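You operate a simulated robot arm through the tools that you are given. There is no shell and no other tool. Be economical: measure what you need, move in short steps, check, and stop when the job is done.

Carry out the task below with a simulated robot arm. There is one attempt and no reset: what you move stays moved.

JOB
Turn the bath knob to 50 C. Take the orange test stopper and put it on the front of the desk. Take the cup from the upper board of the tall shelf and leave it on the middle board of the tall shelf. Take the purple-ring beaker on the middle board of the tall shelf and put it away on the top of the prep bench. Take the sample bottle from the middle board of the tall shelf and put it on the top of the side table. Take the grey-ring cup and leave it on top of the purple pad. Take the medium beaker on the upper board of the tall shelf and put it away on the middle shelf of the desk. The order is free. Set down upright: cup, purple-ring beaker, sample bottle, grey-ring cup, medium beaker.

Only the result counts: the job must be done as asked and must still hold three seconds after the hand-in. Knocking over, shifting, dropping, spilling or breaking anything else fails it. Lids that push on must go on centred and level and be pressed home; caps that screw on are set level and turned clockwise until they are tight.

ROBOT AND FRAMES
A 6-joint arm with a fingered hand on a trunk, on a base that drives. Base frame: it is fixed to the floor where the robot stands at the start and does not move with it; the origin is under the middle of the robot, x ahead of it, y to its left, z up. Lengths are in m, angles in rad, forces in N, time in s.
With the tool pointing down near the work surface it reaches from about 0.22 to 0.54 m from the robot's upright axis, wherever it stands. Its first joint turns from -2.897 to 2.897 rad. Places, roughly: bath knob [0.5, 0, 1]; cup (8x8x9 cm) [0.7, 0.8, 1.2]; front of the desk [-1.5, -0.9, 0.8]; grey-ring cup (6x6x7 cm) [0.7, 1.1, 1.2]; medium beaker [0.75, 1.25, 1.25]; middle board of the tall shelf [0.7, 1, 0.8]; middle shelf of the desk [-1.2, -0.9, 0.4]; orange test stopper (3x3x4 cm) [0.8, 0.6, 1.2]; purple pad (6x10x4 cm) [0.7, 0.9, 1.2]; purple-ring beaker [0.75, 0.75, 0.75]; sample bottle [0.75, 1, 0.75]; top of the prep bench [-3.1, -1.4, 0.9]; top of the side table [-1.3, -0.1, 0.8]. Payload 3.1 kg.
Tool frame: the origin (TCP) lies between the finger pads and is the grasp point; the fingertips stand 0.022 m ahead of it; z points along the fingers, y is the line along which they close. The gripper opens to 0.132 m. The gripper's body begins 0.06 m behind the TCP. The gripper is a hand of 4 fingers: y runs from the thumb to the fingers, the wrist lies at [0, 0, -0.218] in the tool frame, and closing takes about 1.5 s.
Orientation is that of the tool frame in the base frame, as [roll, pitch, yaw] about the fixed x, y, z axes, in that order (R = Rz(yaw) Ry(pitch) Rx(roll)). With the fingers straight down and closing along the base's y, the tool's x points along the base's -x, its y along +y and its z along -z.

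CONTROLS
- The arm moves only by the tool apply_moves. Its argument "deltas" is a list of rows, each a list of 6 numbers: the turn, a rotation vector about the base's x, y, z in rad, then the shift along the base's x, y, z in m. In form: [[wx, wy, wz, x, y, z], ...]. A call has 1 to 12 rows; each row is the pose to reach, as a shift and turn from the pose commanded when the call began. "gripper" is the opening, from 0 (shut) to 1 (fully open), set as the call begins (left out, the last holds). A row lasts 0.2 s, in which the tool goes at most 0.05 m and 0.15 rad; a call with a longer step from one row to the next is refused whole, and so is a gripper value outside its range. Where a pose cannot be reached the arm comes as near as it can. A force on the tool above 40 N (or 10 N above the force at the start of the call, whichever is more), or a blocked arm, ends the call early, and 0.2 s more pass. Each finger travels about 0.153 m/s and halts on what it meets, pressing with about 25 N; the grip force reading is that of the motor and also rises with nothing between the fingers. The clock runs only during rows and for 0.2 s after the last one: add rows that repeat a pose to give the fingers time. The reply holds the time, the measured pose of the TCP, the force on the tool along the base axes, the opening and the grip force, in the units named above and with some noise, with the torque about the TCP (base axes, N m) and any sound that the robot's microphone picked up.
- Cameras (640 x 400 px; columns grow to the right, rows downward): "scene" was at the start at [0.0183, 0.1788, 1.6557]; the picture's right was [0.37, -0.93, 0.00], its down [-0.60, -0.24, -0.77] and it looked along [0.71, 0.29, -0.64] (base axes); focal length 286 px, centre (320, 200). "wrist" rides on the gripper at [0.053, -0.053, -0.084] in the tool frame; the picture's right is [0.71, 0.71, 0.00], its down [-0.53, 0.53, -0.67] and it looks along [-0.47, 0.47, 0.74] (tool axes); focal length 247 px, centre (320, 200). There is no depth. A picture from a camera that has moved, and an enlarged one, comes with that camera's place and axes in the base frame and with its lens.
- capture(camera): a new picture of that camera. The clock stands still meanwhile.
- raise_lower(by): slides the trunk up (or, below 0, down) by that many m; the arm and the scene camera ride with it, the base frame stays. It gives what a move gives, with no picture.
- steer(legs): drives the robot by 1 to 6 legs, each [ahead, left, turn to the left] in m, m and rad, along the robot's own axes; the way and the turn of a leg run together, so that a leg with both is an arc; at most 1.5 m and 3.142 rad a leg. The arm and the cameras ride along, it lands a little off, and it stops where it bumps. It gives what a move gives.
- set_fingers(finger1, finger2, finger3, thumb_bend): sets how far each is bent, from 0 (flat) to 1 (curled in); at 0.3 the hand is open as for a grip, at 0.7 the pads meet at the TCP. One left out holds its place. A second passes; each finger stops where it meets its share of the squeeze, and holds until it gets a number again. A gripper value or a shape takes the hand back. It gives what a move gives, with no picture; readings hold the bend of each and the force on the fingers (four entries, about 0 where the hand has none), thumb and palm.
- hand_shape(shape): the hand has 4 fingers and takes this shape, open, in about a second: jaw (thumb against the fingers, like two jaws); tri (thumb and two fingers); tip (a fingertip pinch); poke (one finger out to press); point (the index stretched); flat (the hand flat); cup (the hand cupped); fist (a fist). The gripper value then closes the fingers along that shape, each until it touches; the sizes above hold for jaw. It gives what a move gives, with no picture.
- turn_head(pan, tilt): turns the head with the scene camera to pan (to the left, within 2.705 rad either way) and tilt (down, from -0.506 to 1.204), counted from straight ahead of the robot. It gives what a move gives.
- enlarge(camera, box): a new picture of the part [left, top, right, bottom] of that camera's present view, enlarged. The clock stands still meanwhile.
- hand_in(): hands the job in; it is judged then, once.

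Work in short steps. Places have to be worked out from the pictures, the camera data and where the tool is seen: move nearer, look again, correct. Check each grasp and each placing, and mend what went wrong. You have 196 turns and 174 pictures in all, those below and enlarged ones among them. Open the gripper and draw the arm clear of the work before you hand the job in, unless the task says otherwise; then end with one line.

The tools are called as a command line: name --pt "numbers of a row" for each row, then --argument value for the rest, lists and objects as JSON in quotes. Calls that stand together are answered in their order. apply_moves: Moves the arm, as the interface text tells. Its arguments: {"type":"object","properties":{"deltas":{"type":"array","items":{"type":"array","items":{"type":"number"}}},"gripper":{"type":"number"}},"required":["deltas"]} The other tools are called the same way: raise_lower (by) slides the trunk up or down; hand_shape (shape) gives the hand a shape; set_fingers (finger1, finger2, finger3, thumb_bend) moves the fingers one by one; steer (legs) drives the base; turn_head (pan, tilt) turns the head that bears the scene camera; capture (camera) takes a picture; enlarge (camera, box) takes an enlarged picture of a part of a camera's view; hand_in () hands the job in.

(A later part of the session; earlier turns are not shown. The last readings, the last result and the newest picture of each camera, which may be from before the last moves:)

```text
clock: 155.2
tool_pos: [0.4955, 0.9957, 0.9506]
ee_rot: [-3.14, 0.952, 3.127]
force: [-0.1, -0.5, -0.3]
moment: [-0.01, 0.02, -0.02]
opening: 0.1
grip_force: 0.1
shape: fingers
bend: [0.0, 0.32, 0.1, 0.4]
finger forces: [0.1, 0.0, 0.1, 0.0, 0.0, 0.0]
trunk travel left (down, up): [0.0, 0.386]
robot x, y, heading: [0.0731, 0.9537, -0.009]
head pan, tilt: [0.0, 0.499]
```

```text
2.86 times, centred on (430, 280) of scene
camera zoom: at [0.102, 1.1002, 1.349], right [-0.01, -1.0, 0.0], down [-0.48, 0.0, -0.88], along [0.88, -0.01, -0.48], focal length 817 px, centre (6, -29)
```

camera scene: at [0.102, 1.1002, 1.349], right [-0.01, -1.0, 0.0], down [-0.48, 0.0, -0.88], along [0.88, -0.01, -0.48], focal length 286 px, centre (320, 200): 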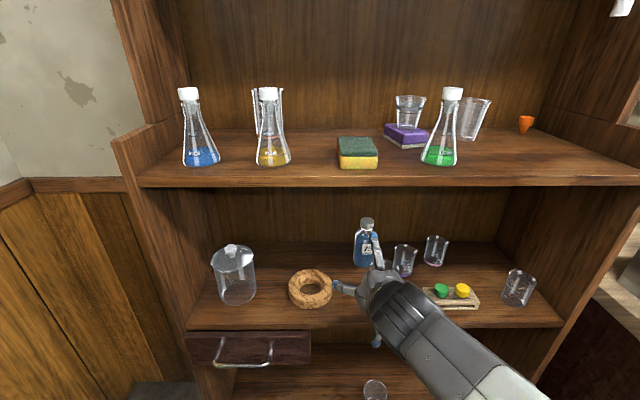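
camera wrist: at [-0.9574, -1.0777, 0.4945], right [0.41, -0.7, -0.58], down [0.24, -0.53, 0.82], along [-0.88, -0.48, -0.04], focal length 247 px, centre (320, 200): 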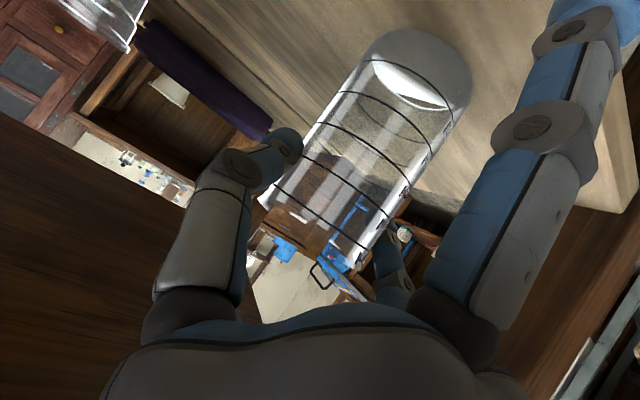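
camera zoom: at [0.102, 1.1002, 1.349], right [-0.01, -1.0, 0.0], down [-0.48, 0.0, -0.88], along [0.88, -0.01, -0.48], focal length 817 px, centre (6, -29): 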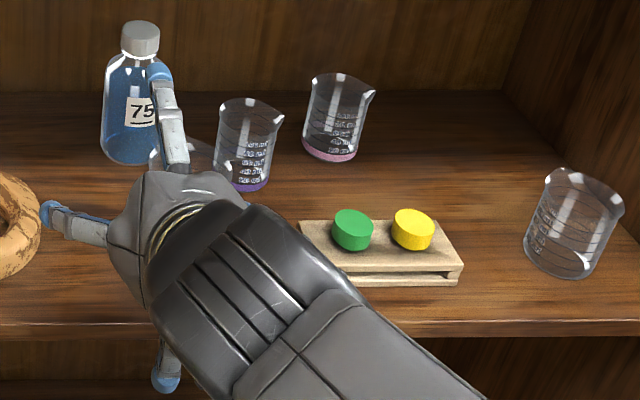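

I have positions: purple-ring beaker (0.686, 0.867), height about 0.085; bottle (0.732, 0.967), height about 0.15; pink-ring (0.73, 0.77). I'll pass high over the tall beaker, narrowed, towards the purple one.

set_fingers --finger1 0.0 --finger2 0.37 --finger3 0.1 --thumb_bend 0.48

apply_moves --pt "0 0 0 -0.01 -0.04 0.02" --pt "0 0 0 -0.01 -0.08 0.034" --pt "0 0 0 0.0 -0.12 0.034" --pt "0 0 0 0.03 -0.13 0.034" --pt "0 0 0 0.07 -0.13 0.034" --pt "0 0 0 0.11 -0.13 0.034" --pt "0 0 0 0.145 -0.13 0.034" --pt "0 0 0 0.145 -0.13 0.034"

capture --camera "wrist"

enlarge --camera "scene" --box '[330, 180, 530, 350]'

```text
clock: 156.2
tool_pos: [0.4947, 0.9952, 0.9508]
ee_rot: [-3.14, 0.951, 3.127]
force: [0.1, 0.4, -0.7]
moment: [0.03, -0.01, 0.0]
opening: 0.0947
grip_force: 0.1
shape: fingers
bend: [0.0, 0.37, 0.1, 0.48]
finger forces: [0.1, 0.0, 0.0, 0.0, 0.1, 0.1]
trunk travel left (down, up): [0.0, 0.386]
robot x, y, heading: [0.0712, 0.9572, -0.01]
head pan, tilt: [0.0, 0.499]
```

```text
clock: 158.0
tool_pos: [0.6395, 0.8661, 0.9839]
ee_rot: [-3.141, 0.953, 3.127]
force: [-0.1, -0.1, -0.2]
moment: [0.0, -0.01, -0.03]
opening: 0.0946
grip_force: 0.0
shape: fingers
bend: [0.0, 0.37, 0.1, 0.48]
finger forces: [0.0, 0.1, 0.0, 0.0, 0.0, 0.0]
trunk travel left (down, up): [0.0, 0.386]
robot x, y, heading: [0.0647, 0.9529, -0.01]
head pan, tilt: [0.0, 0.499]
```

```text
77 pictures are left
camera wrist: at [0.5392, 0.8131, 0.9908], right [-0.4, 0.71, -0.58], down [-0.23, 0.53, 0.82], along [0.89, 0.46, -0.05], focal length 247 px, centre (320, 200)
```

wrist: 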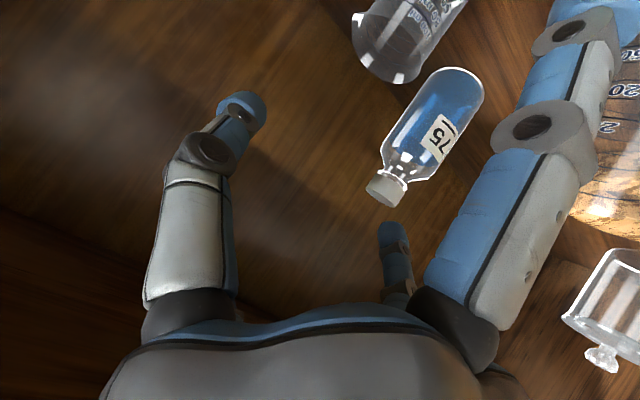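

```text
2.35 times, centred on (430, 265) of scene
camera zoom: at [0.1016, 1.1002, 1.349], right [-0.01, -1.0, 0.0], down [-0.48, 0.0, -0.88], along [0.88, -0.01, -0.48], focal length 673 px, centre (61, 47)
```

zoom: 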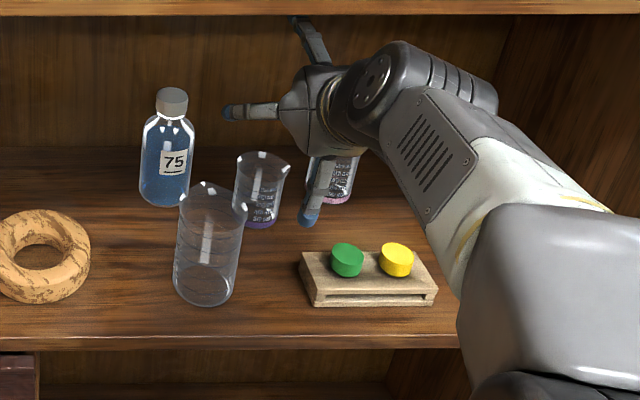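

The purple beaker measures (0.689, 0.862). I'll descend beside it and ease the tilt to 0.7.

apply_moves --pt "0 0 0 0.01 0 -0.03" --pt "0 0 0 0.015 -0.001 -0.06" --pt "0 0.08 0 0.025 -0.002 -0.08" --pt "0 0.17 0 0.037 -0.003 -0.095" --pt "0 0.25 0 0.048 -0.003 -0.105" --pt "0 0.25 0 0.048 -0.003 -0.11" --pt "0 0.25 0 0.048 -0.003 -0.11"

capture --camera "wrist"

enlarge --camera "scene" --box '[350, 180, 510, 320]'

```text
clock: 159.6
tool_pos: [0.6881, 0.8626, 0.8751]
ee_rot: [-3.135, 0.7, 3.131]
force: [-1.1, -0.4, 0.8]
moment: [0.01, 0.0, -0.02]
opening: 0.0946
grip_force: 0.0
shape: fingers
bend: [0.0, 0.37, 0.1, 0.48]
finger forces: [0.1, 0.0, 0.1, 0.0, 0.0, 0.1]
trunk travel left (down, up): [0.0, 0.386]
robot x, y, heading: [0.0704, 0.9559, -0.01]
head pan, tilt: [0.0, 0.499]
```

```text
75 pictures are left
camera wrist: at [0.592, 0.8111, 0.9063], right [-0.53, 0.71, -0.46], down [-0.02, 0.53, 0.85], along [0.85, 0.46, -0.27], focal length 247 px, centre (320, 200)
```

wrist: 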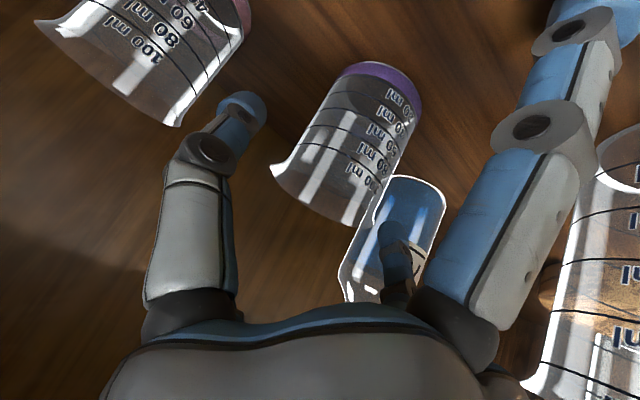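

```text
2.86 times, centred on (430, 250) of scene
camera zoom: at [0.1016, 1.1002, 1.349], right [-0.01, -1.0, 0.0], down [-0.48, 0.0, -0.88], along [0.88, -0.01, -0.48], focal length 817 px, centre (6, 57)
```

zoom: 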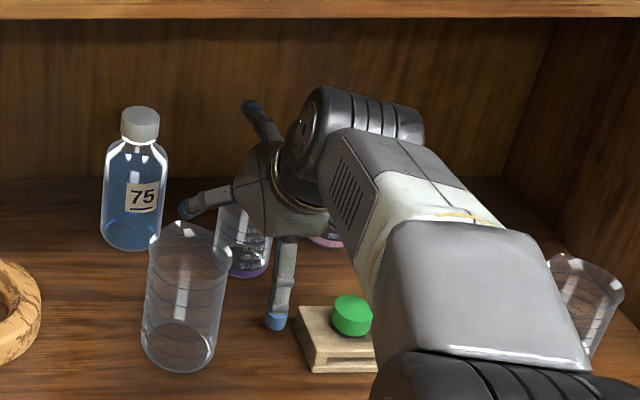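

The purple ring is confirmed and centred between the fingers. Closing the pinch.

set_fingers --finger2 0.75 --thumb_bend 0.75

capture --camera "wrist"

```text
clock: 160.6
tool_pos: [0.6864, 0.8635, 0.8759]
ee_rot: [-3.134, 0.703, 3.13]
force: [-1.0, 0.4, 0.3]
moment: [-0.03, 0.0, -0.01]
opening: 0.0859
grip_force: 10.1
shape: fingers
bend: [0.0, 0.47, 0.1, 0.67]
finger forces: [0.0, 9.8, 0.1, 0.0, 9.8, 0.1]
trunk travel left (down, up): [0.0, 0.386]
robot x, y, heading: [0.0664, 0.9561, -0.009]
head pan, tilt: [0.0, 0.499]
```

```text
73 pictures are left
camera wrist: at [0.592, 0.811, 0.9064], right [-0.53, 0.71, -0.46], down [-0.02, 0.53, 0.85], along [0.85, 0.46, -0.27], focal length 247 px, centre (320, 200)
```

wrist: 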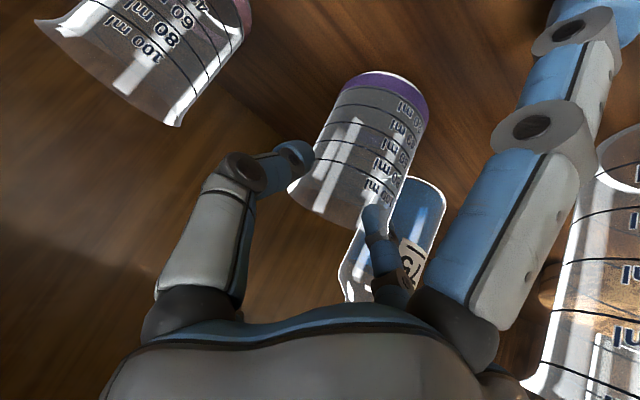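

It's gripped. The tall beaker crowds the way out, so I'll lift and temporarily tilt the empty beaker back to clear its neighbours under the board, then pull straight out.

apply_moves --pt "0 0 0 0 0 0.015" --pt "0 0 0 0 -0.002 0.03" --pt "0 -0.08 0 -0.005 -0.003 0.045" --pt "0 -0.17 0 -0.01 -0.003 0.06" --pt "0 -0.25 0 -0.015 -0.003 0.075" --pt "0 -0.25 0 -0.02 -0.003 0.082" --pt "0 -0.25 0 -0.06 -0.003 0.085" --pt "0 -0.25 0 -0.1 -0.003 0.085" --pt "0 -0.25 0 -0.14 -0.003 0.085" --pt "0 -0.25 0 -0.18 -0.003 0.085" --pt "0 -0.25 0 -0.22 -0.003 0.085" --pt "0 -0.25 0 -0.26 -0.003 0.085"

capture --camera "scene"

```text
clock: 163.2
tool_pos: [0.4262, 0.8626, 0.9577]
ee_rot: [-3.138, 0.952, 3.126]
force: [0.3, -1.7, -0.9]
moment: [-0.01, 0.02, -0.01]
opening: 0.086
grip_force: 9.7
shape: fingers
bend: [0.0, 0.47, 0.1, 0.67]
finger forces: [0.0, 9.7, 0.0, 0.0, 9.6, 0.0]
trunk travel left (down, up): [0.0, 0.386]
robot x, y, heading: [0.0697, 0.9514, -0.008]
head pan, tilt: [0.0, 0.499]
```

```text
72 pictures are left
camera scene: at [0.1012, 1.1004, 1.349], right [-0.01, -1.0, 0.0], down [-0.48, 0.0, -0.88], along [0.88, -0.01, -0.48], focal length 286 px, centre (320, 200)
```

scene: 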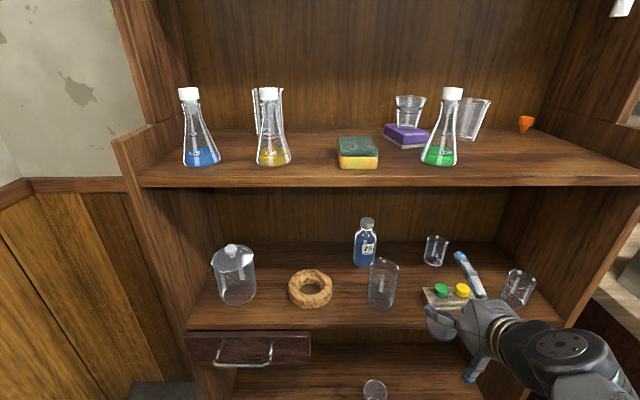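

The beaker came out cleanly, with its neighbours untouched. I'll drive to the prep bench by the north route: back, turn to face -x, west along y≈0.75, then look south.

steer --legs '[[-0.35, 0, 0], [0, 0, -3.141], [0, 0.2, 0], [1.0, 0, 0], [0.85, 0, 0]]'

turn_head --pan 0.6 --tilt 0.45

capture --camera "scene"

```text
clock: 182.8
tool_pos: [-2.4716, 0.7438, 0.9581]
ee_rot: [-3.139, 0.95, 0.04]
force: [-0.3, -0.4, -0.1]
moment: [-0.02, -0.02, 0.02]
opening: 0.0855
grip_force: 10.0
shape: fingers
bend: [0.0, 0.47, 0.1, 0.67]
finger forces: [0.0, 9.7, 0.0, 0.0, 9.6, 0.0]
trunk travel left (down, up): [0.0, 0.386]
robot x, y, heading: [-2.1054, 0.6751, -3.099]
head pan, tilt: [0.0, 0.499]
```

```text
clock: 183.8
tool_pos: [-2.471, 0.7444, 0.9582]
ee_rot: [-3.139, 0.951, 0.039]
force: [-0.3, 1.3, -0.1]
moment: [-0.02, 0.01, 0.0]
opening: 0.0856
grip_force: 9.5
shape: fingers
bend: [0.0, 0.47, 0.1, 0.67]
finger forces: [0.0, 9.7, 0.1, 0.0, 9.5, 0.1]
trunk travel left (down, up): [0.0, 0.386]
robot x, y, heading: [-2.1113, 0.6701, -3.096]
head pan, tilt: [0.6, 0.45]
```

```text
71 pictures are left
camera scene: at [-2.1164, 0.4712, 1.3534], right [-0.6, 0.8, 0.0], down [0.35, 0.26, -0.9], along [-0.72, -0.54, -0.44], focal length 286 px, centre (320, 200)
```

scene: 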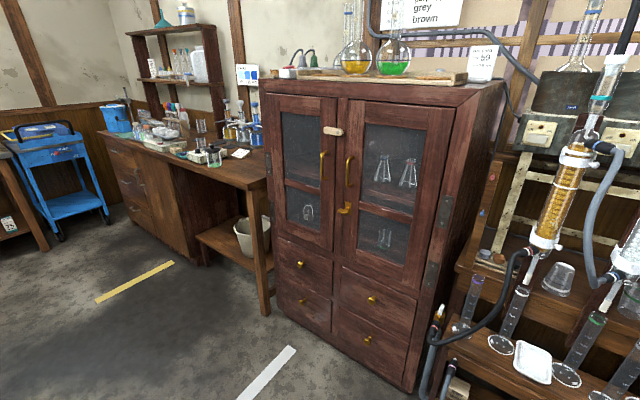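

The prep bench is beyond the dark cabinet, with its front edge at x≈-2.8 and y from about -1.9 to -0.4. I'll correct the heading, slide left to y≈-0.9, and look at its top.

steer --legs '[[0, 0.5, -0.045], [0, 1.05, 0]]'

turn_head --pan 0.15 --tilt 0.55

capture --camera "scene"

```text
clock: 191.7
tool_pos: [-2.4655, -0.7703, 0.9588]
ee_rot: [-3.137, 0.953, -0.012]
force: [0.6, 0.4, 0.3]
moment: [0.02, 0.0, -0.04]
opening: 0.0859
grip_force: 9.2
shape: fingers
bend: [0.0, 0.47, 0.1, 0.67]
finger forces: [0.1, 9.7, 0.0, 0.0, 9.6, 0.1]
trunk travel left (down, up): [0.0, 0.386]
robot x, y, heading: [-2.1083, -0.8605, 3.139]
head pan, tilt: [0.6, 0.45]
```

```text
clock: 192.6
tool_pos: [-2.4663, -0.7707, 0.9576]
ee_rot: [-3.138, 0.95, -0.012]
force: [0.8, 0.4, -1.1]
moment: [0.0, -0.01, 0.0]
opening: 0.0857
grip_force: 10.0
shape: fingers
bend: [0.0, 0.47, 0.1, 0.67]
finger forces: [0.0, 9.6, 0.1, 0.0, 9.6, 0.0]
trunk travel left (down, up): [0.0, 0.386]
robot x, y, heading: [-2.1089, -0.859, 3.13]
head pan, tilt: [0.15, 0.55]
```

```text
70 pictures are left
camera scene: at [-2.1383, -1.023, 1.3444], right [-0.14, 0.99, 0.0], down [0.52, 0.08, -0.85], along [-0.84, -0.12, -0.52], focal length 286 px, centre (320, 200)
```

scene: 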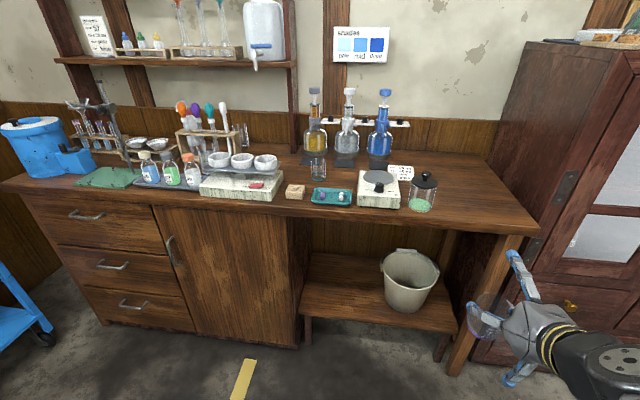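

There's a free patch at the right end of the bench near (-2.88, -0.68), beside the green jar. I'll raise the trunk 0.14, drive 0.25 closer, then set the beaker upright again at tilt 0.70 and move over the patch.

raise_lower --by 0.14

steer --legs '[[0.25, 0, 0]]'

apply_moves --pt "0 -0.08 0 -0.03 0.015 0" --pt "0 -0.16 0 -0.06 0.03 0" --pt "0 -0.25 0 -0.09 0.045 0" --pt "0 -0.25 0 -0.12 0.06 0" --pt "0 -0.25 0 -0.15 0.075 0" --pt "0 -0.25 0 -0.165 0.085 -0.02" --pt "0 -0.25 0 -0.165 0.085 -0.04" --pt "0 -0.25 0 -0.165 0.085 -0.04"

capture --camera "scene"

capture --camera "wrist"

```text
clock: 194.2
tool_pos: [-2.4654, -0.7702, 1.0981]
ee_rot: [-3.138, 0.953, -0.011]
force: [-1.0, 0.3, -0.3]
moment: [-0.04, -0.02, 0.03]
opening: 0.0858
grip_force: 9.7
shape: fingers
bend: [0.0, 0.47, 0.1, 0.67]
finger forces: [0.0, 9.7, 0.0, 0.1, 9.6, 0.0]
trunk travel left (down, up): [-0.14, 0.246]
robot x, y, heading: [-2.106, -0.8599, 3.138]
head pan, tilt: [0.15, 0.55]
```

```text
clock: 196.1
tool_pos: [-2.7155, -0.7722, 1.0971]
ee_rot: [-3.139, 0.951, -0.008]
force: [-0.1, 0.6, 0.4]
moment: [0.0, -0.02, -0.02]
opening: 0.0857
grip_force: 9.0
shape: fingers
bend: [0.0, 0.47, 0.1, 0.67]
finger forces: [0.0, 9.6, 0.0, 0.0, 9.7, 0.0]
trunk travel left (down, up): [-0.14, 0.246]
robot x, y, heading: [-2.3587, -0.8592, 3.146]
head pan, tilt: [0.15, 0.55]
```

```text
clock: 197.9
tool_pos: [-2.8803, -0.6862, 1.0588]
ee_rot: [-3.137, 0.702, -0.006]
force: [0.2, 0.3, -0.1]
moment: [0.02, -0.01, 0.0]
opening: 0.0854
grip_force: 9.1
shape: fingers
bend: [0.0, 0.47, 0.1, 0.67]
finger forces: [0.0, 9.7, 0.0, 0.1, 9.5, 0.0]
trunk travel left (down, up): [-0.14, 0.246]
robot x, y, heading: [-2.3578, -0.8601, 3.143]
head pan, tilt: [0.15, 0.55]
```

```text
69 pictures are left
camera scene: at [-2.3867, -1.0222, 1.4842], right [-0.15, 0.99, 0.0], down [0.52, 0.08, -0.85], along [-0.84, -0.13, -0.52], focal length 286 px, centre (320, 200)
```

scene: 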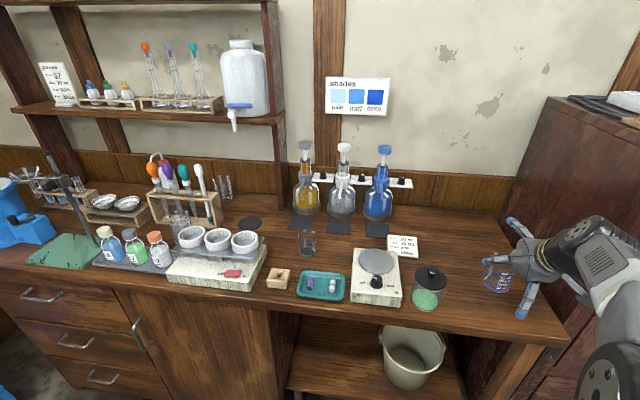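

```text
68 pictures are left
camera wrist: at [-2.7847, -0.6334, 1.0908], right [0.53, -0.71, -0.46], down [0.03, -0.53, 0.85], along [-0.85, -0.46, -0.26], focal length 247 px, centre (320, 200)
```

wrist: 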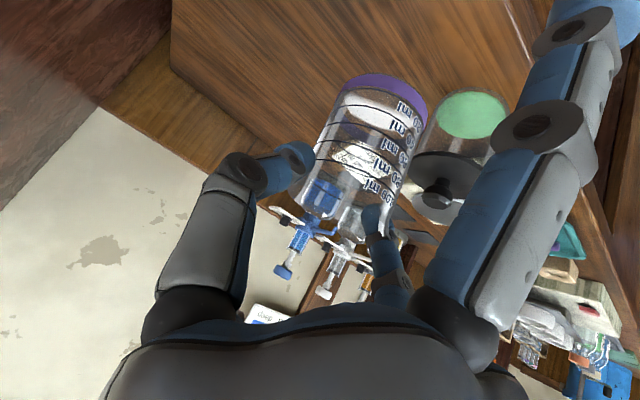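

The beaker is over the free patch, clear of the jar. I'll lower 6 cm first, then in small steps.

apply_moves --pt "0 0 0 0 0 -0.02" --pt "0 0 0 0 0 -0.04" --pt "0 0 0 0 0 -0.055" --pt "0 0 0 0 0 -0.06" --pt "0 0 0 0 0 -0.065"

enlarge --camera "scene" --box '[400, 210, 600, 360]'

```text
clock: 199.1
tool_pos: [-2.8804, -0.6853, 0.9942]
ee_rot: [-3.138, 0.7, -0.006]
force: [0.1, 0.4, -1.2]
moment: [0.0, 0.02, 0.0]
opening: 0.0856
grip_force: 9.4
shape: fingers
bend: [0.0, 0.47, 0.1, 0.68]
finger forces: [0.1, 9.5, 0.1, 0.0, 9.4, 0.1]
trunk travel left (down, up): [-0.14, 0.246]
robot x, y, heading: [-2.3543, -0.8578, 3.14]
head pan, tilt: [0.15, 0.55]
```

```text
2.67 times, centred on (500, 285) of scene
camera zoom: at [-2.3868, -1.0222, 1.4842], right [-0.15, 0.99, 0.0], down [0.52, 0.08, -0.85], along [-0.84, -0.13, -0.52], focal length 762 px, centre (-160, -27)
```

zoom: 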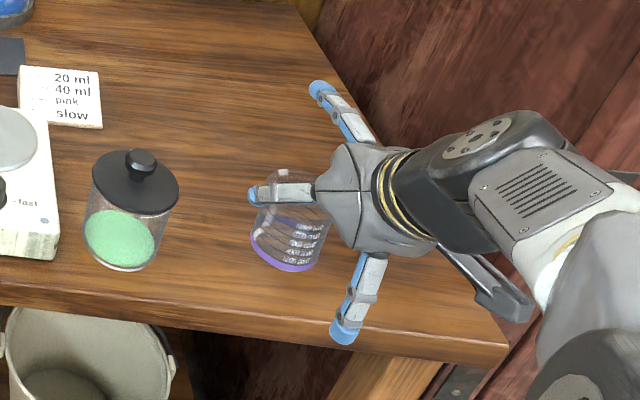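

It's close above the surface. I'll lower in small steps to contact.

apply_moves --pt "0 0 0 0 0 -0.004" --pt "0 0 0 0 0 -0.008" --pt "0 0 0 0 0 -0.012"

apply_moves --pt "0 0 0 0 0 -0.003" --pt "0 0 0 0 0 -0.006" --pt "0 0 0 0 0 -0.008"

```text
clock: 199.9
tool_pos: [-2.8798, -0.6867, 0.9807]
ee_rot: [-3.137, 0.701, -0.003]
force: [0.8, 0.5, -0.7]
moment: [0.02, 0.01, 0.01]
opening: 0.0856
grip_force: 9.1
shape: fingers
bend: [0.0, 0.47, 0.1, 0.68]
finger forces: [0.0, 9.7, 0.0, 0.0, 9.4, 0.0]
trunk travel left (down, up): [-0.14, 0.246]
robot x, y, heading: [-2.3571, -0.8605, 3.145]
head pan, tilt: [0.15, 0.55]
```

```text
clock: 200.7
tool_pos: [-2.8808, -0.6861, 0.9723]
ee_rot: [-3.137, 0.7, -0.005]
force: [0.4, -0.7, -0.4]
moment: [-0.01, 0.01, -0.01]
opening: 0.0856
grip_force: 9.5
shape: fingers
bend: [0.0, 0.47, 0.1, 0.68]
finger forces: [0.1, 9.7, 0.0, 0.0, 9.5, 0.0]
trunk travel left (down, up): [-0.14, 0.246]
robot x, y, heading: [-2.3574, -0.8619, 3.144]
head pan, tilt: [0.15, 0.55]
```

No contact yet. Continuing.

apply_moves --pt "0 0 0 0 0 -0.003" --pt "0 0 0 0 0 -0.006" --pt "0 0 0 0 0 -0.008"

apply_moves --pt "0 0 0 0 0 -0.003" --pt "0 0 0 0 0 -0.006"

enlarge --camera "scene" --box '[440, 230, 560, 330]'

```text
clock: 201.5
tool_pos: [-2.8801, -0.6874, 0.9644]
ee_rot: [-3.14, 0.703, -0.005]
force: [0.2, -0.2, -0.3]
moment: [0.03, -0.01, 0.01]
opening: 0.0857
grip_force: 9.9
shape: fingers
bend: [0.0, 0.47, 0.1, 0.68]
finger forces: [0.1, 9.6, 0.0, 0.1, 9.5, 0.1]
trunk travel left (down, up): [-0.14, 0.246]
robot x, y, heading: [-2.3594, -0.863, 3.146]
head pan, tilt: [0.15, 0.55]
```

```text
clock: 202.1
tool_pos: [-2.8795, -0.6869, 0.9569]
ee_rot: [-3.137, 0.703, -0.005]
force: [1.1, 0.6, -0.2]
moment: [0.01, -0.02, -0.02]
opening: 0.0856
grip_force: 9.9
shape: fingers
bend: [0.0, 0.47, 0.1, 0.68]
finger forces: [0.1, 9.6, 0.1, 0.0, 9.5, 0.0]
trunk travel left (down, up): [-0.14, 0.246]
robot x, y, heading: [-2.3571, -0.8591, 3.137]
head pan, tilt: [0.15, 0.55]
```

```text
4.00 times, centred on (500, 280) of scene
camera zoom: at [-2.3867, -1.0223, 1.4842], right [-0.15, 0.99, 0.0], down [0.52, 0.08, -0.85], along [-0.84, -0.13, -0.52], focal length 1143 px, centre (-400, -120)
```

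zoom: 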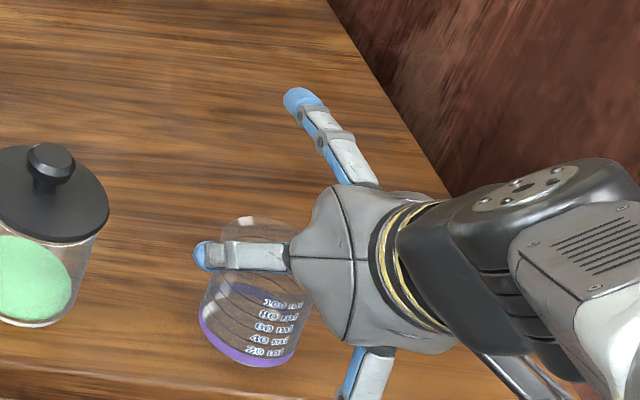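

The front edge looks to be at about x=-2.85, so the beaker was nearly overhanging it. I'll rise 2 cm, go 9 cm further in, and look again.

apply_moves --pt "0 0 0 0 0 0.02" --pt "0 0 0 -0.03 0 0.025" --pt "0 0 0 -0.06 0 0.025" --pt "0 0 0 -0.09 0 0.025" --pt "0 0 0 -0.09 0 0.015" --pt "0 0 0 -0.09 0 0.005" --pt "0 0 0 -0.09 0 0.002"

enlarge --camera "scene" --box '[420, 210, 580, 350]'

```text
clock: 203.7
tool_pos: [-2.9697, -0.6868, 0.9602]
ee_rot: [-3.137, 0.701, -0.006]
force: [-0.3, -0.3, -0.8]
moment: [0.01, 0.03, 0.02]
opening: 0.0858
grip_force: 9.5
shape: fingers
bend: [0.0, 0.47, 0.1, 0.68]
finger forces: [0.0, 9.5, 0.0, 0.1, 9.4, 0.0]
trunk travel left (down, up): [-0.14, 0.246]
robot x, y, heading: [-2.3561, -0.8607, 3.143]
head pan, tilt: [0.15, 0.55]
```

```text
2.86 times, centred on (500, 280) of scene
camera zoom: at [-2.3866, -1.0223, 1.4842], right [-0.15, 0.99, 0.0], down [0.52, 0.08, -0.85], along [-0.84, -0.13, -0.52], focal length 817 px, centre (-194, -29)
```

zoom: 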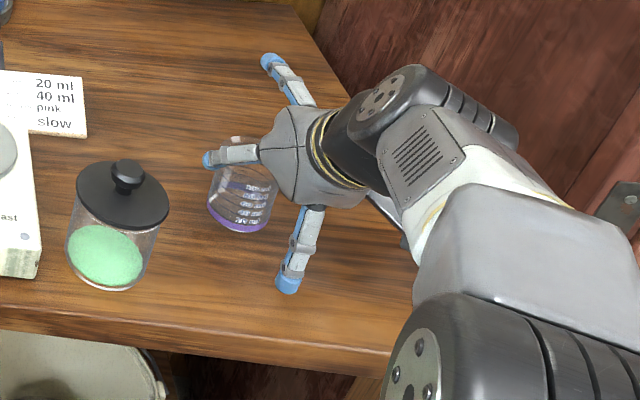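

Now it's well inside the bench. Lowering in small steps.

apply_moves --pt "0 0 0 0 0 -0.004" --pt "0 0 0 0 0 -0.008" --pt "0 0 0 0 0 -0.011"

apply_moves --pt "0 0 0 0 0 -0.003" --pt "0 0 0 0 0 -0.006" --pt "0 0 0 0 0 -0.009"

```text
clock: 204.5
tool_pos: [-2.9709, -0.6857, 0.949]
ee_rot: [-3.136, 0.702, -0.005]
force: [-0.7, -0.2, -0.6]
moment: [0.02, 0.0, 0.0]
opening: 0.0853
grip_force: 9.9
shape: fingers
bend: [0.0, 0.47, 0.1, 0.68]
finger forces: [0.0, 9.4, 0.0, 0.2, 9.4, 0.1]
trunk travel left (down, up): [-0.14, 0.246]
robot x, y, heading: [-2.359, -0.863, 3.142]
head pan, tilt: [0.15, 0.55]
```

```text
clock: 205.3
tool_pos: [-2.9705, -0.6858, 0.9411]
ee_rot: [-3.137, 0.702, -0.004]
force: [0.1, 0.1, -0.7]
moment: [0.0, 0.0, 0.0]
opening: 0.0858
grip_force: 9.0
shape: fingers
bend: [0.0, 0.47, 0.1, 0.68]
finger forces: [0.0, 9.5, 0.0, 0.0, 9.4, 0.0]
trunk travel left (down, up): [-0.14, 0.246]
robot x, y, heading: [-2.3553, -0.862, 3.143]
head pan, tilt: [0.15, 0.55]
```

Still free. Continuing down.

apply_moves --pt "0 0 0 0 0 -0.003" --pt "0 0 0 0 0 -0.006" --pt "0 0 0 0 0 -0.009"

apply_moves --pt "0 0 0 0 0 -0.003" --pt "0 0 0 0 0 -0.006"

enlarge --camera "wrist" --box '[240, 40, 560, 260]'

```text
clock: 206.1
tool_pos: [-2.9704, -0.6848, 0.9347]
ee_rot: [-3.137, 0.706, -0.005]
force: [-1.5, 1.4, 7.0]
moment: [-0.14, 0.11, -0.07]
opening: 0.0858
grip_force: 9.7
shape: fingers
bend: [0.0, 0.47, 0.1, 0.68]
finger forces: [0.0, 9.2, 0.0, 0.0, 11.0, 0.0]
trunk travel left (down, up): [-0.14, 0.246]
robot x, y, heading: [-2.3551, -0.8603, 3.138]
head pan, tilt: [0.15, 0.55]
```

```text
clock: 206.7
tool_pos: [-2.9687, -0.6858, 0.9291]
ee_rot: [-3.135, 0.708, -0.005]
force: [-2.9, 3.8, 18.9]
moment: [-0.21, 0.26, -0.06]
opening: 0.0857
grip_force: 11.7
shape: fingers
bend: [0.0, 0.47, 0.1, 0.66]
finger forces: [0.3, 9.6, 0.1, 0.0, 13.7, 0.0]
trunk travel left (down, up): [-0.14, 0.246]
robot x, y, heading: [-2.3575, -0.8552, 3.143]
head pan, tilt: [0.15, 0.55]
```

```text
1.82 times, centred on (400, 150) of wrist
camera zoom: at [-2.874, -0.6342, 0.9592], right [0.53, -0.71, -0.46], down [0.03, -0.53, 0.85], along [-0.85, -0.46, -0.26], focal length 449 px, centre (174, 291)
```

zoom: 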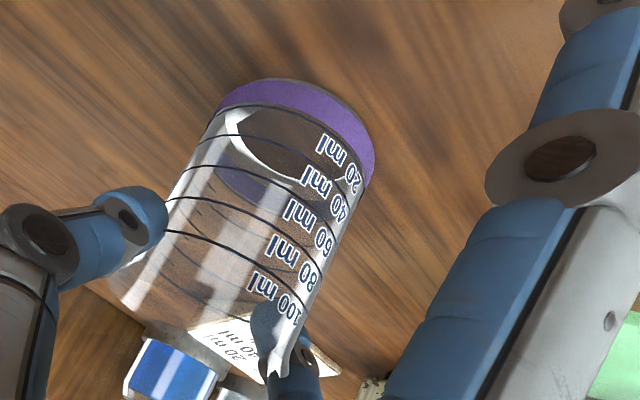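

It's on the bench. I'll ease up, release and withdraw backwards.

apply_moves --pt "0 0 0 0 0 0.003" --pt "0 0 0 0 0 0.005"

set_fingers --finger2 0.34 --thumb_bend 0.42

apply_moves --pt "0 0 0 0.02 0 0.005" --pt "0 0 0 0.06 0 0.012" --pt "0 0 0 0.1 0 0.03" --pt "0 0 0 0.14 0 0.05" --pt "0 0 0 0.18 0 0.07" --pt "0 0 0 0.22 0 0.08" --pt "0 0 0 0.26 0 0.08"

enlarge --camera "scene" --box '[400, 190, 600, 350]'

```text
clock: 207.3
tool_pos: [-2.9699, -0.687, 0.9298]
ee_rot: [-3.138, 0.7, -0.005]
force: [-0.5, 1.3, 6.5]
moment: [-0.14, 0.06, -0.03]
opening: 0.0857
grip_force: 10.2
shape: fingers
bend: [0.0, 0.47, 0.1, 0.66]
finger forces: [0.0, 9.9, 0.1, 0.0, 11.4, 0.0]
trunk travel left (down, up): [-0.14, 0.246]
robot x, y, heading: [-2.3595, -0.8601, 3.143]
head pan, tilt: [0.15, 0.55]
```

```text
clock: 208.3
tool_pos: [-2.9708, -0.6874, 0.9304]
ee_rot: [-3.136, 0.703, -0.006]
force: [-0.1, 0.0, 0.0]
moment: [-0.03, -0.02, -0.02]
opening: 0.0988
grip_force: 0.0
shape: fingers
bend: [0.0, 0.34, 0.1, 0.42]
finger forces: [0.0, 0.0, 0.1, 0.0, 0.0, 0.0]
trunk travel left (down, up): [-0.14, 0.246]
robot x, y, heading: [-2.3541, -0.8601, 3.141]
head pan, tilt: [0.15, 0.55]
```

```text
clock: 209.9
tool_pos: [-2.7089, -0.6874, 1.0109]
ee_rot: [-3.136, 0.705, -0.003]
force: [-0.1, 0.1, -0.1]
moment: [0.02, -0.01, -0.02]
opening: 0.099
grip_force: 0.1
shape: fingers
bend: [0.0, 0.34, 0.1, 0.42]
finger forces: [0.0, 0.0, 0.0, 0.0, 0.1, 0.1]
trunk travel left (down, up): [-0.14, 0.246]
robot x, y, heading: [-2.3551, -0.8625, 3.143]
head pan, tilt: [0.15, 0.55]
```

```text
2.50 times, centred on (500, 270) of scene
camera zoom: at [-2.3856, -1.0227, 1.4841], right [-0.15, 0.99, 0.0], down [0.52, 0.08, -0.85], along [-0.84, -0.13, -0.52], focal length 715 px, centre (-130, 25)
```

zoom: 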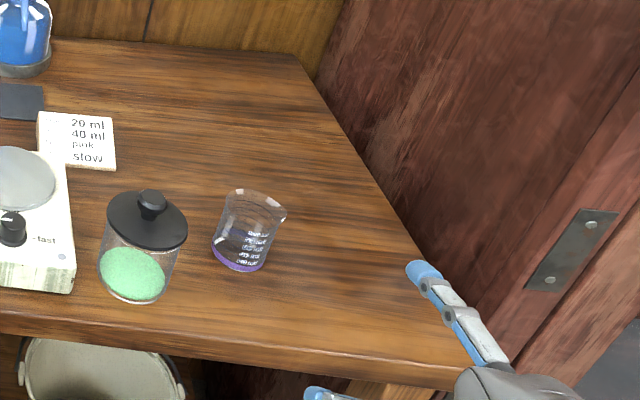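

The purple-ring beaker is upright on the prep bench. I'll head back, stopping in the corridor to look at the desk's west side, to settle what "front" means.

steer --legs '[[-0.25, 0, 0], [0, -1.0, 0], [0, -0.55, 0]]'

turn_head --pan 2.15 --tilt 0.35

capture --camera "scene"

```text
clock: 219.1
tool_pos: [-2.4535, 0.8295, 1.0103]
ee_rot: [-3.138, 0.701, 0.002]
force: [-0.2, -0.3, 0.0]
moment: [-0.03, -0.02, 0.01]
opening: 0.0987
grip_force: 0.1
shape: fingers
bend: [0.0, 0.34, 0.1, 0.42]
finger forces: [0.0, 0.0, 0.0, 0.0, 0.0, 0.0]
trunk travel left (down, up): [-0.14, 0.246]
robot x, y, heading: [-2.0988, 0.6537, -3.137]
head pan, tilt: [0.15, 0.55]
```

```text
clock: 221.0
tool_pos: [-2.4517, 0.8284, 1.0103]
ee_rot: [-3.136, 0.703, 0.003]
force: [-0.2, 0.7, 0.3]
moment: [0.0, 0.01, 0.01]
opening: 0.0991
grip_force: 0.1
shape: fingers
bend: [0.0, 0.34, 0.1, 0.42]
finger forces: [0.0, 0.0, 0.1, 0.0, 0.0, 0.1]
trunk travel left (down, up): [-0.14, 0.246]
robot x, y, heading: [-2.0972, 0.6577, -3.135]
head pan, tilt: [2.15, 0.351]
```

```text
62 pictures are left
camera scene: at [-1.9858, 0.4311, 1.5024], right [-0.83, -0.55, 0.0], down [-0.19, 0.29, -0.94], along [0.52, -0.78, -0.34], focal length 286 px, centre (320, 200)
```

scene: 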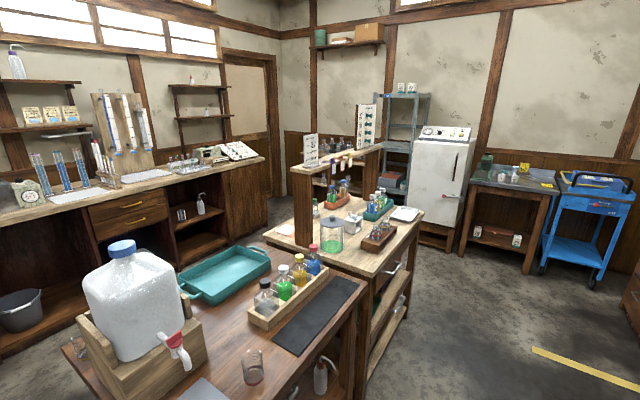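

The west side of the desk looks like the listed "front", centred near x=-1.5. I'll enlarge the side table and desk tops to pick free spots.

enlarge --camera "scene" --box '[70, 230, 370, 400]'

enlarge --camera "scene" --box '[270, 160, 430, 290]'

```text
2.13 times, centred on (220, 315) of scene
camera zoom: at [-1.9858, 0.4311, 1.5024], right [-0.83, -0.55, 0.0], down [-0.19, 0.29, -0.94], along [0.52, -0.78, -0.34], focal length 610 px, centre (533, -45)
```

zoom: 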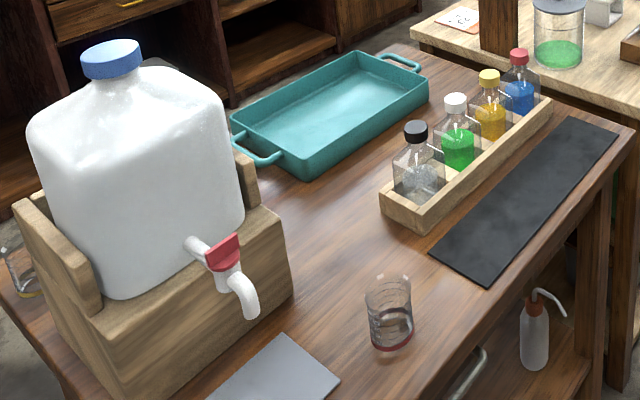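

```text
3.08 times, centred on (350, 225) of scene
camera zoom: at [-1.9858, 0.4311, 1.5024], right [-0.83, -0.55, 0.0], down [-0.19, 0.29, -0.94], along [0.52, -0.78, -0.34], focal length 880 px, centre (228, 123)
```

zoom: 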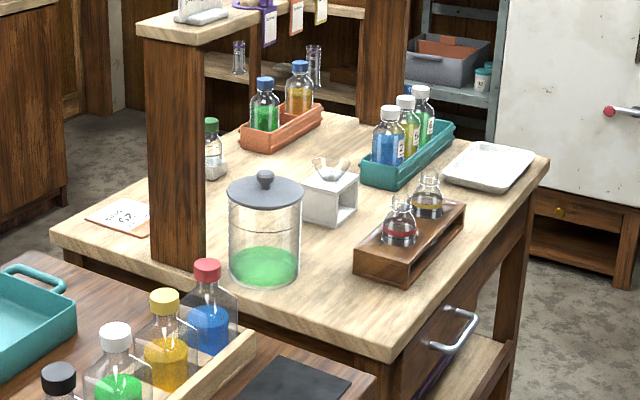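

I have candidate spots. I'll drive back to the tall shelf, turning through the open side, and line up for the bottle.

steer --legs '[[-1.0, 0, 0], [-0.85, 0, 0], [0, 0, 3.141], [0, 0.45, 0], [0.2, 0, 0]]'

turn_head --pan 0.0 --tilt 0.55

capture --camera "scene"

```text
clock: 241.2
tool_pos: [0.2951, 0.9529, 1.0105]
ee_rot: [-3.137, 0.702, -3.138]
force: [0.5, 0.0, -0.3]
moment: [0.01, 0.01, 0.01]
opening: 0.0991
grip_force: 0.0
shape: fingers
bend: [0.0, 0.34, 0.1, 0.42]
finger forces: [0.1, 0.0, 0.0, 0.1, 0.0, 0.0]
trunk travel left (down, up): [-0.14, 0.246]
robot x, y, heading: [-0.0583, 1.1245, 0.005]
head pan, tilt: [2.15, 0.351]
```

```text
clock: 243.2
tool_pos: [0.2947, 0.9524, 1.0104]
ee_rot: [-3.135, 0.702, -3.14]
force: [0.9, -0.5, -0.2]
moment: [-0.02, 0.03, 0.04]
opening: 0.0987
grip_force: 0.1
shape: fingers
bend: [0.0, 0.34, 0.1, 0.42]
finger forces: [0.0, 0.1, 0.1, 0.0, 0.1, 0.0]
trunk travel left (down, up): [-0.14, 0.246]
robot x, y, heading: [-0.0633, 1.1276, 0.001]
head pan, tilt: [0.0, 0.55]
```

```text
59 pictures are left
camera scene: at [-0.0318, 1.2734, 1.4842], right [0.01, -1.0, 0.0], down [-0.52, 0.0, -0.85], along [0.85, 0.01, -0.52], focal length 286 px, centre (320, 200)
```

scene: 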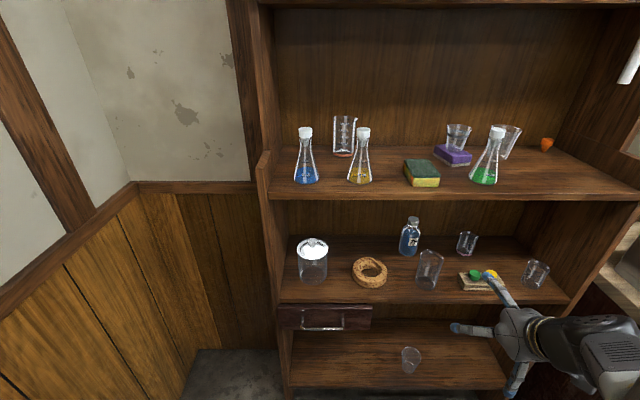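

I'll drive 0.13 m in, then tilt to 0.95 and yaw -0.35, to come in from the left of the tall beaker towards the bottle.

steer --legs '[[0.13, 0, 0]]'

apply_moves --pt "-0.01 -0.1 -0.08 0 0.03 -0.01" --pt "-0.03 -0.2 -0.16 0.01 0.06 -0.02" --pt "-0.0437 -0.25 -0.25 0.02 0.075 -0.035" --pt "-0.0437 -0.25 -0.35 0.04 0.078 -0.042" --pt "-0.0437 -0.25 -0.35 0.08 0.072 -0.042" --pt "-0.0437 -0.25 -0.35 0.12 0.067 -0.042" --pt "-0.0437 -0.25 -0.35 0.16 0.063 -0.042" --pt "-0.0437 -0.25 -0.35 0.175 0.063 -0.042" --pt "-0.0437 -0.25 -0.35 0.175 0.063 -0.042"

capture --camera "wrist"

enlarge --camera "scene" --box '[330, 180, 530, 330]'

```text
clock: 244.5
tool_pos: [0.426, 0.9538, 1.0088]
ee_rot: [-3.139, 0.702, -3.14]
force: [-0.3, 0.0, -1.1]
moment: [0.01, 0.03, 0.01]
opening: 0.0989
grip_force: 0.1
shape: fingers
bend: [0.0, 0.34, 0.1, 0.42]
finger forces: [0.0, 0.0, 0.0, 0.0, 0.0, 0.0]
trunk travel left (down, up): [-0.14, 0.246]
robot x, y, heading: [0.0714, 1.1258, 0.006]
head pan, tilt: [0.0, 0.55]
```

```text
clock: 246.5
tool_pos: [0.5982, 1.0155, 0.9699]
ee_rot: [-3.139, 0.954, 2.79]
force: [0.2, 0.3, -0.6]
moment: [0.0, -0.02, 0.02]
opening: 0.0989
grip_force: 0.1
shape: fingers
bend: [0.0, 0.34, 0.1, 0.42]
finger forces: [0.1, 0.1, 0.1, 0.1, 0.0, 0.1]
out of reach, approached as far as the arm can: row 1, 2, 3
trunk travel left (down, up): [-0.14, 0.246]
robot x, y, heading: [0.0683, 1.128, 0.007]
head pan, tilt: [0.0, 0.55]
```

```text
58 pictures are left
camera wrist: at [0.4876, 0.9991, 0.975], right [-0.14, 0.8, -0.58], down [-0.04, 0.58, 0.81], along [0.99, 0.14, -0.05], focal length 247 px, centre (320, 200)
```

wrist: 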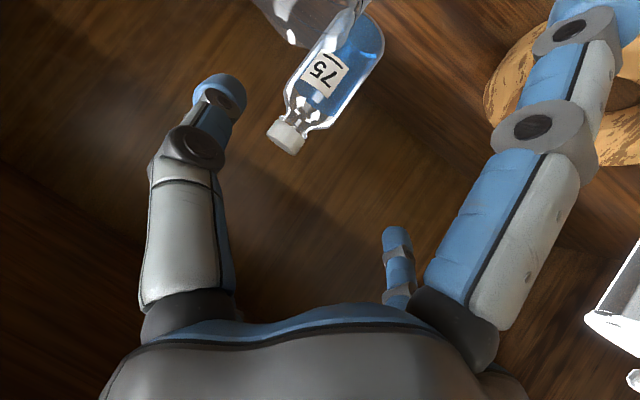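

```text
2.67 times, centred on (430, 255) of scene
camera zoom: at [0.0984, 1.274, 1.4842], right [0.01, -1.0, 0.0], down [-0.52, 0.0, -0.85], along [0.85, 0.0, -0.52], focal length 762 px, centre (27, 53)
```

zoom: 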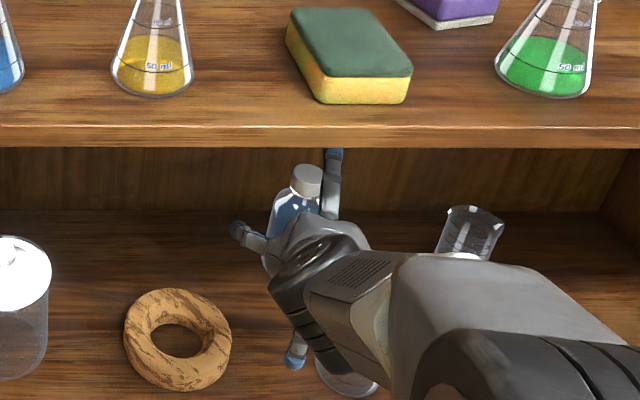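

The bottle is at (0.735, 0.969), with its cap top near 0.945. I'll flatten finger 3, widen slightly, and move onto the bottle at body height.

set_fingers --finger1 0.0 --finger2 0.33 --finger3 0.0 --thumb_bend 0.41

apply_moves --pt "0 0 0 0.04 -0.014 -0.003" --pt "0 0 0 0.075 -0.027 -0.01" --pt "0.017 0.047 0 0.1 -0.036 -0.03" --pt "0.034 0.094 0 0.115 -0.041 -0.05" --pt "0.034 0.094 0 0.128 -0.045 -0.066" --pt "0.034 0.094 0 0.137 -0.0465 -0.078" --pt "0.034 0.094 0 0.137 -0.0465 -0.078"

capture --camera "wrist"

enlarge --camera "scene" --box '[360, 210, 500, 330]'

```text
clock: 247.5
tool_pos: [0.5988, 1.0153, 0.9686]
ee_rot: [-3.139, 0.954, 2.79]
force: [-0.2, -0.7, 0.3]
moment: [0.0, -0.03, -0.02]
opening: 0.0998
grip_force: 0.0
shape: fingers
bend: [0.0, 0.33, 0.01, 0.41]
finger forces: [0.1, 0.0, 0.1, 0.1, 0.0, 0.0]
trunk travel left (down, up): [-0.14, 0.246]
robot x, y, heading: [0.0674, 1.124, 0.007]
head pan, tilt: [0.0, 0.55]
```

```text
clock: 248.6
tool_pos: [0.6871, 0.9767, 0.8971]
ee_rot: [-3.13, 0.88, 2.798]
force: [-0.1, -0.1, -0.7]
moment: [0.0, -0.01, -0.01]
opening: 0.0995
grip_force: 0.2
shape: fingers
bend: [0.0, 0.33, 0.01, 0.41]
finger forces: [0.1, 0.1, 0.1, 0.1, 0.0, 0.1]
out of reach, approached as far as the arm can: row 3, 4, 5
trunk travel left (down, up): [-0.14, 0.246]
robot x, y, heading: [0.0681, 1.1306, 0.006]
head pan, tilt: [0.0, 0.55]
stopped in row 5: the force on the tool passed its limit at 49 N (the readings are from after the stop); the commanded pose is now the measured one
```

```text
56 pictures are left
camera wrist: at [0.5765, 0.9604, 0.9096], right [-0.18, 0.82, -0.55], down [0.01, 0.56, 0.83], along [0.98, 0.14, -0.11], focal length 247 px, centre (320, 200)
```

wrist: 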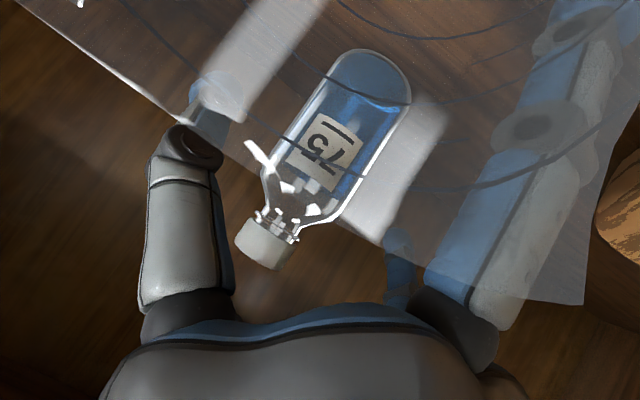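

```text
3.33 times, centred on (430, 270) of scene
camera zoom: at [0.1, 1.2735, 1.4841], right [0.01, -1.0, 0.0], down [-0.52, 0.0, -0.85], along [0.85, 0.0, -0.52], focal length 953 px, centre (-47, -33)
```

zoom: 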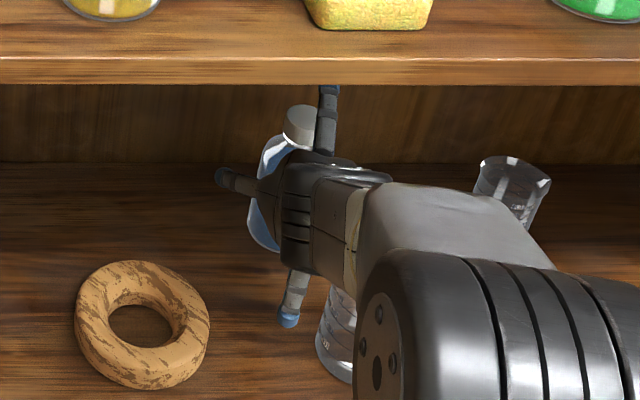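

The view is through the tall beaker's glass: the camera housing has come down over its open top. I must lift straight up before anything else, keeping the wrist under the board.

apply_moves --pt "0 0 0 0 0 0.01" --pt "0 0 0 0 0 0.02" --pt "0 0 0 0 0 0.03" --pt "0 0 0 0 0 0.04" --pt "0 0 0 0 0 0.05"

capture --camera "wrist"

enlarge --camera "scene" --box '[360, 210, 500, 330]'

```text
clock: 249.8
tool_pos: [0.6666, 0.9806, 0.9287]
ee_rot: [-3.135, 0.893, 2.796]
force: [0.6, 0.5, 0.0]
moment: [0.02, -0.02, 0.01]
opening: 0.0995
grip_force: 0.0
shape: fingers
bend: [0.0, 0.33, 0.01, 0.41]
finger forces: [0.0, 0.0, 0.0, 0.0, 0.0, 0.0]
out of reach, approached as far as the arm can: row 1, 2, 3, 4, 5
trunk travel left (down, up): [-0.14, 0.246]
robot x, y, heading: [0.066, 1.1274, 0.008]
head pan, tilt: [0.0, 0.55]
```

```text
54 pictures are left
camera wrist: at [0.5561, 0.9644, 0.9408], right [-0.17, 0.81, -0.55], down [0.0, 0.56, 0.83], along [0.98, 0.14, -0.1], focal length 247 px, centre (320, 200)
```

wrist: 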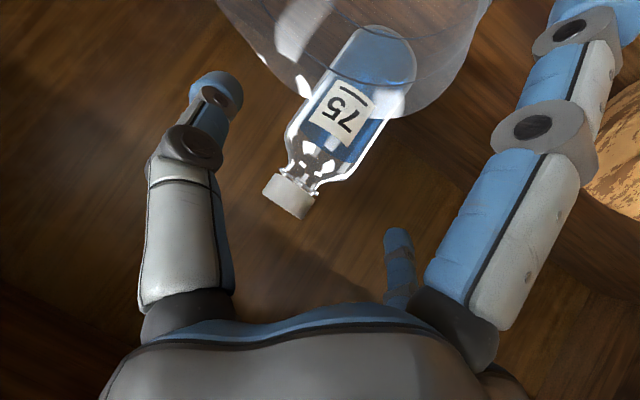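

```text
3.33 times, centred on (430, 270) of scene
camera zoom: at [0.0981, 1.274, 1.4842], right [0.01, -1.0, 0.0], down [-0.52, 0.0, -0.85], along [0.85, 0.0, -0.52], focal length 953 px, centre (-47, -33)
```

zoom: 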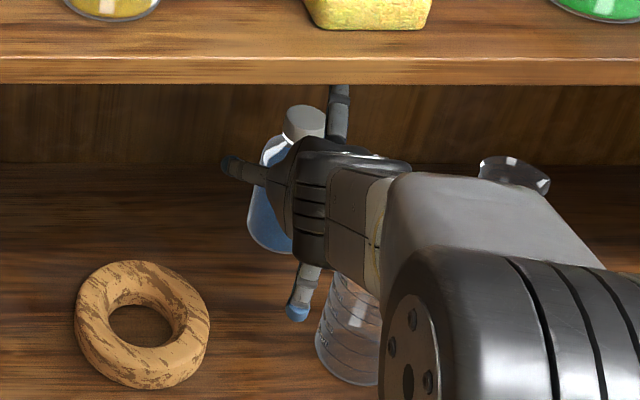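

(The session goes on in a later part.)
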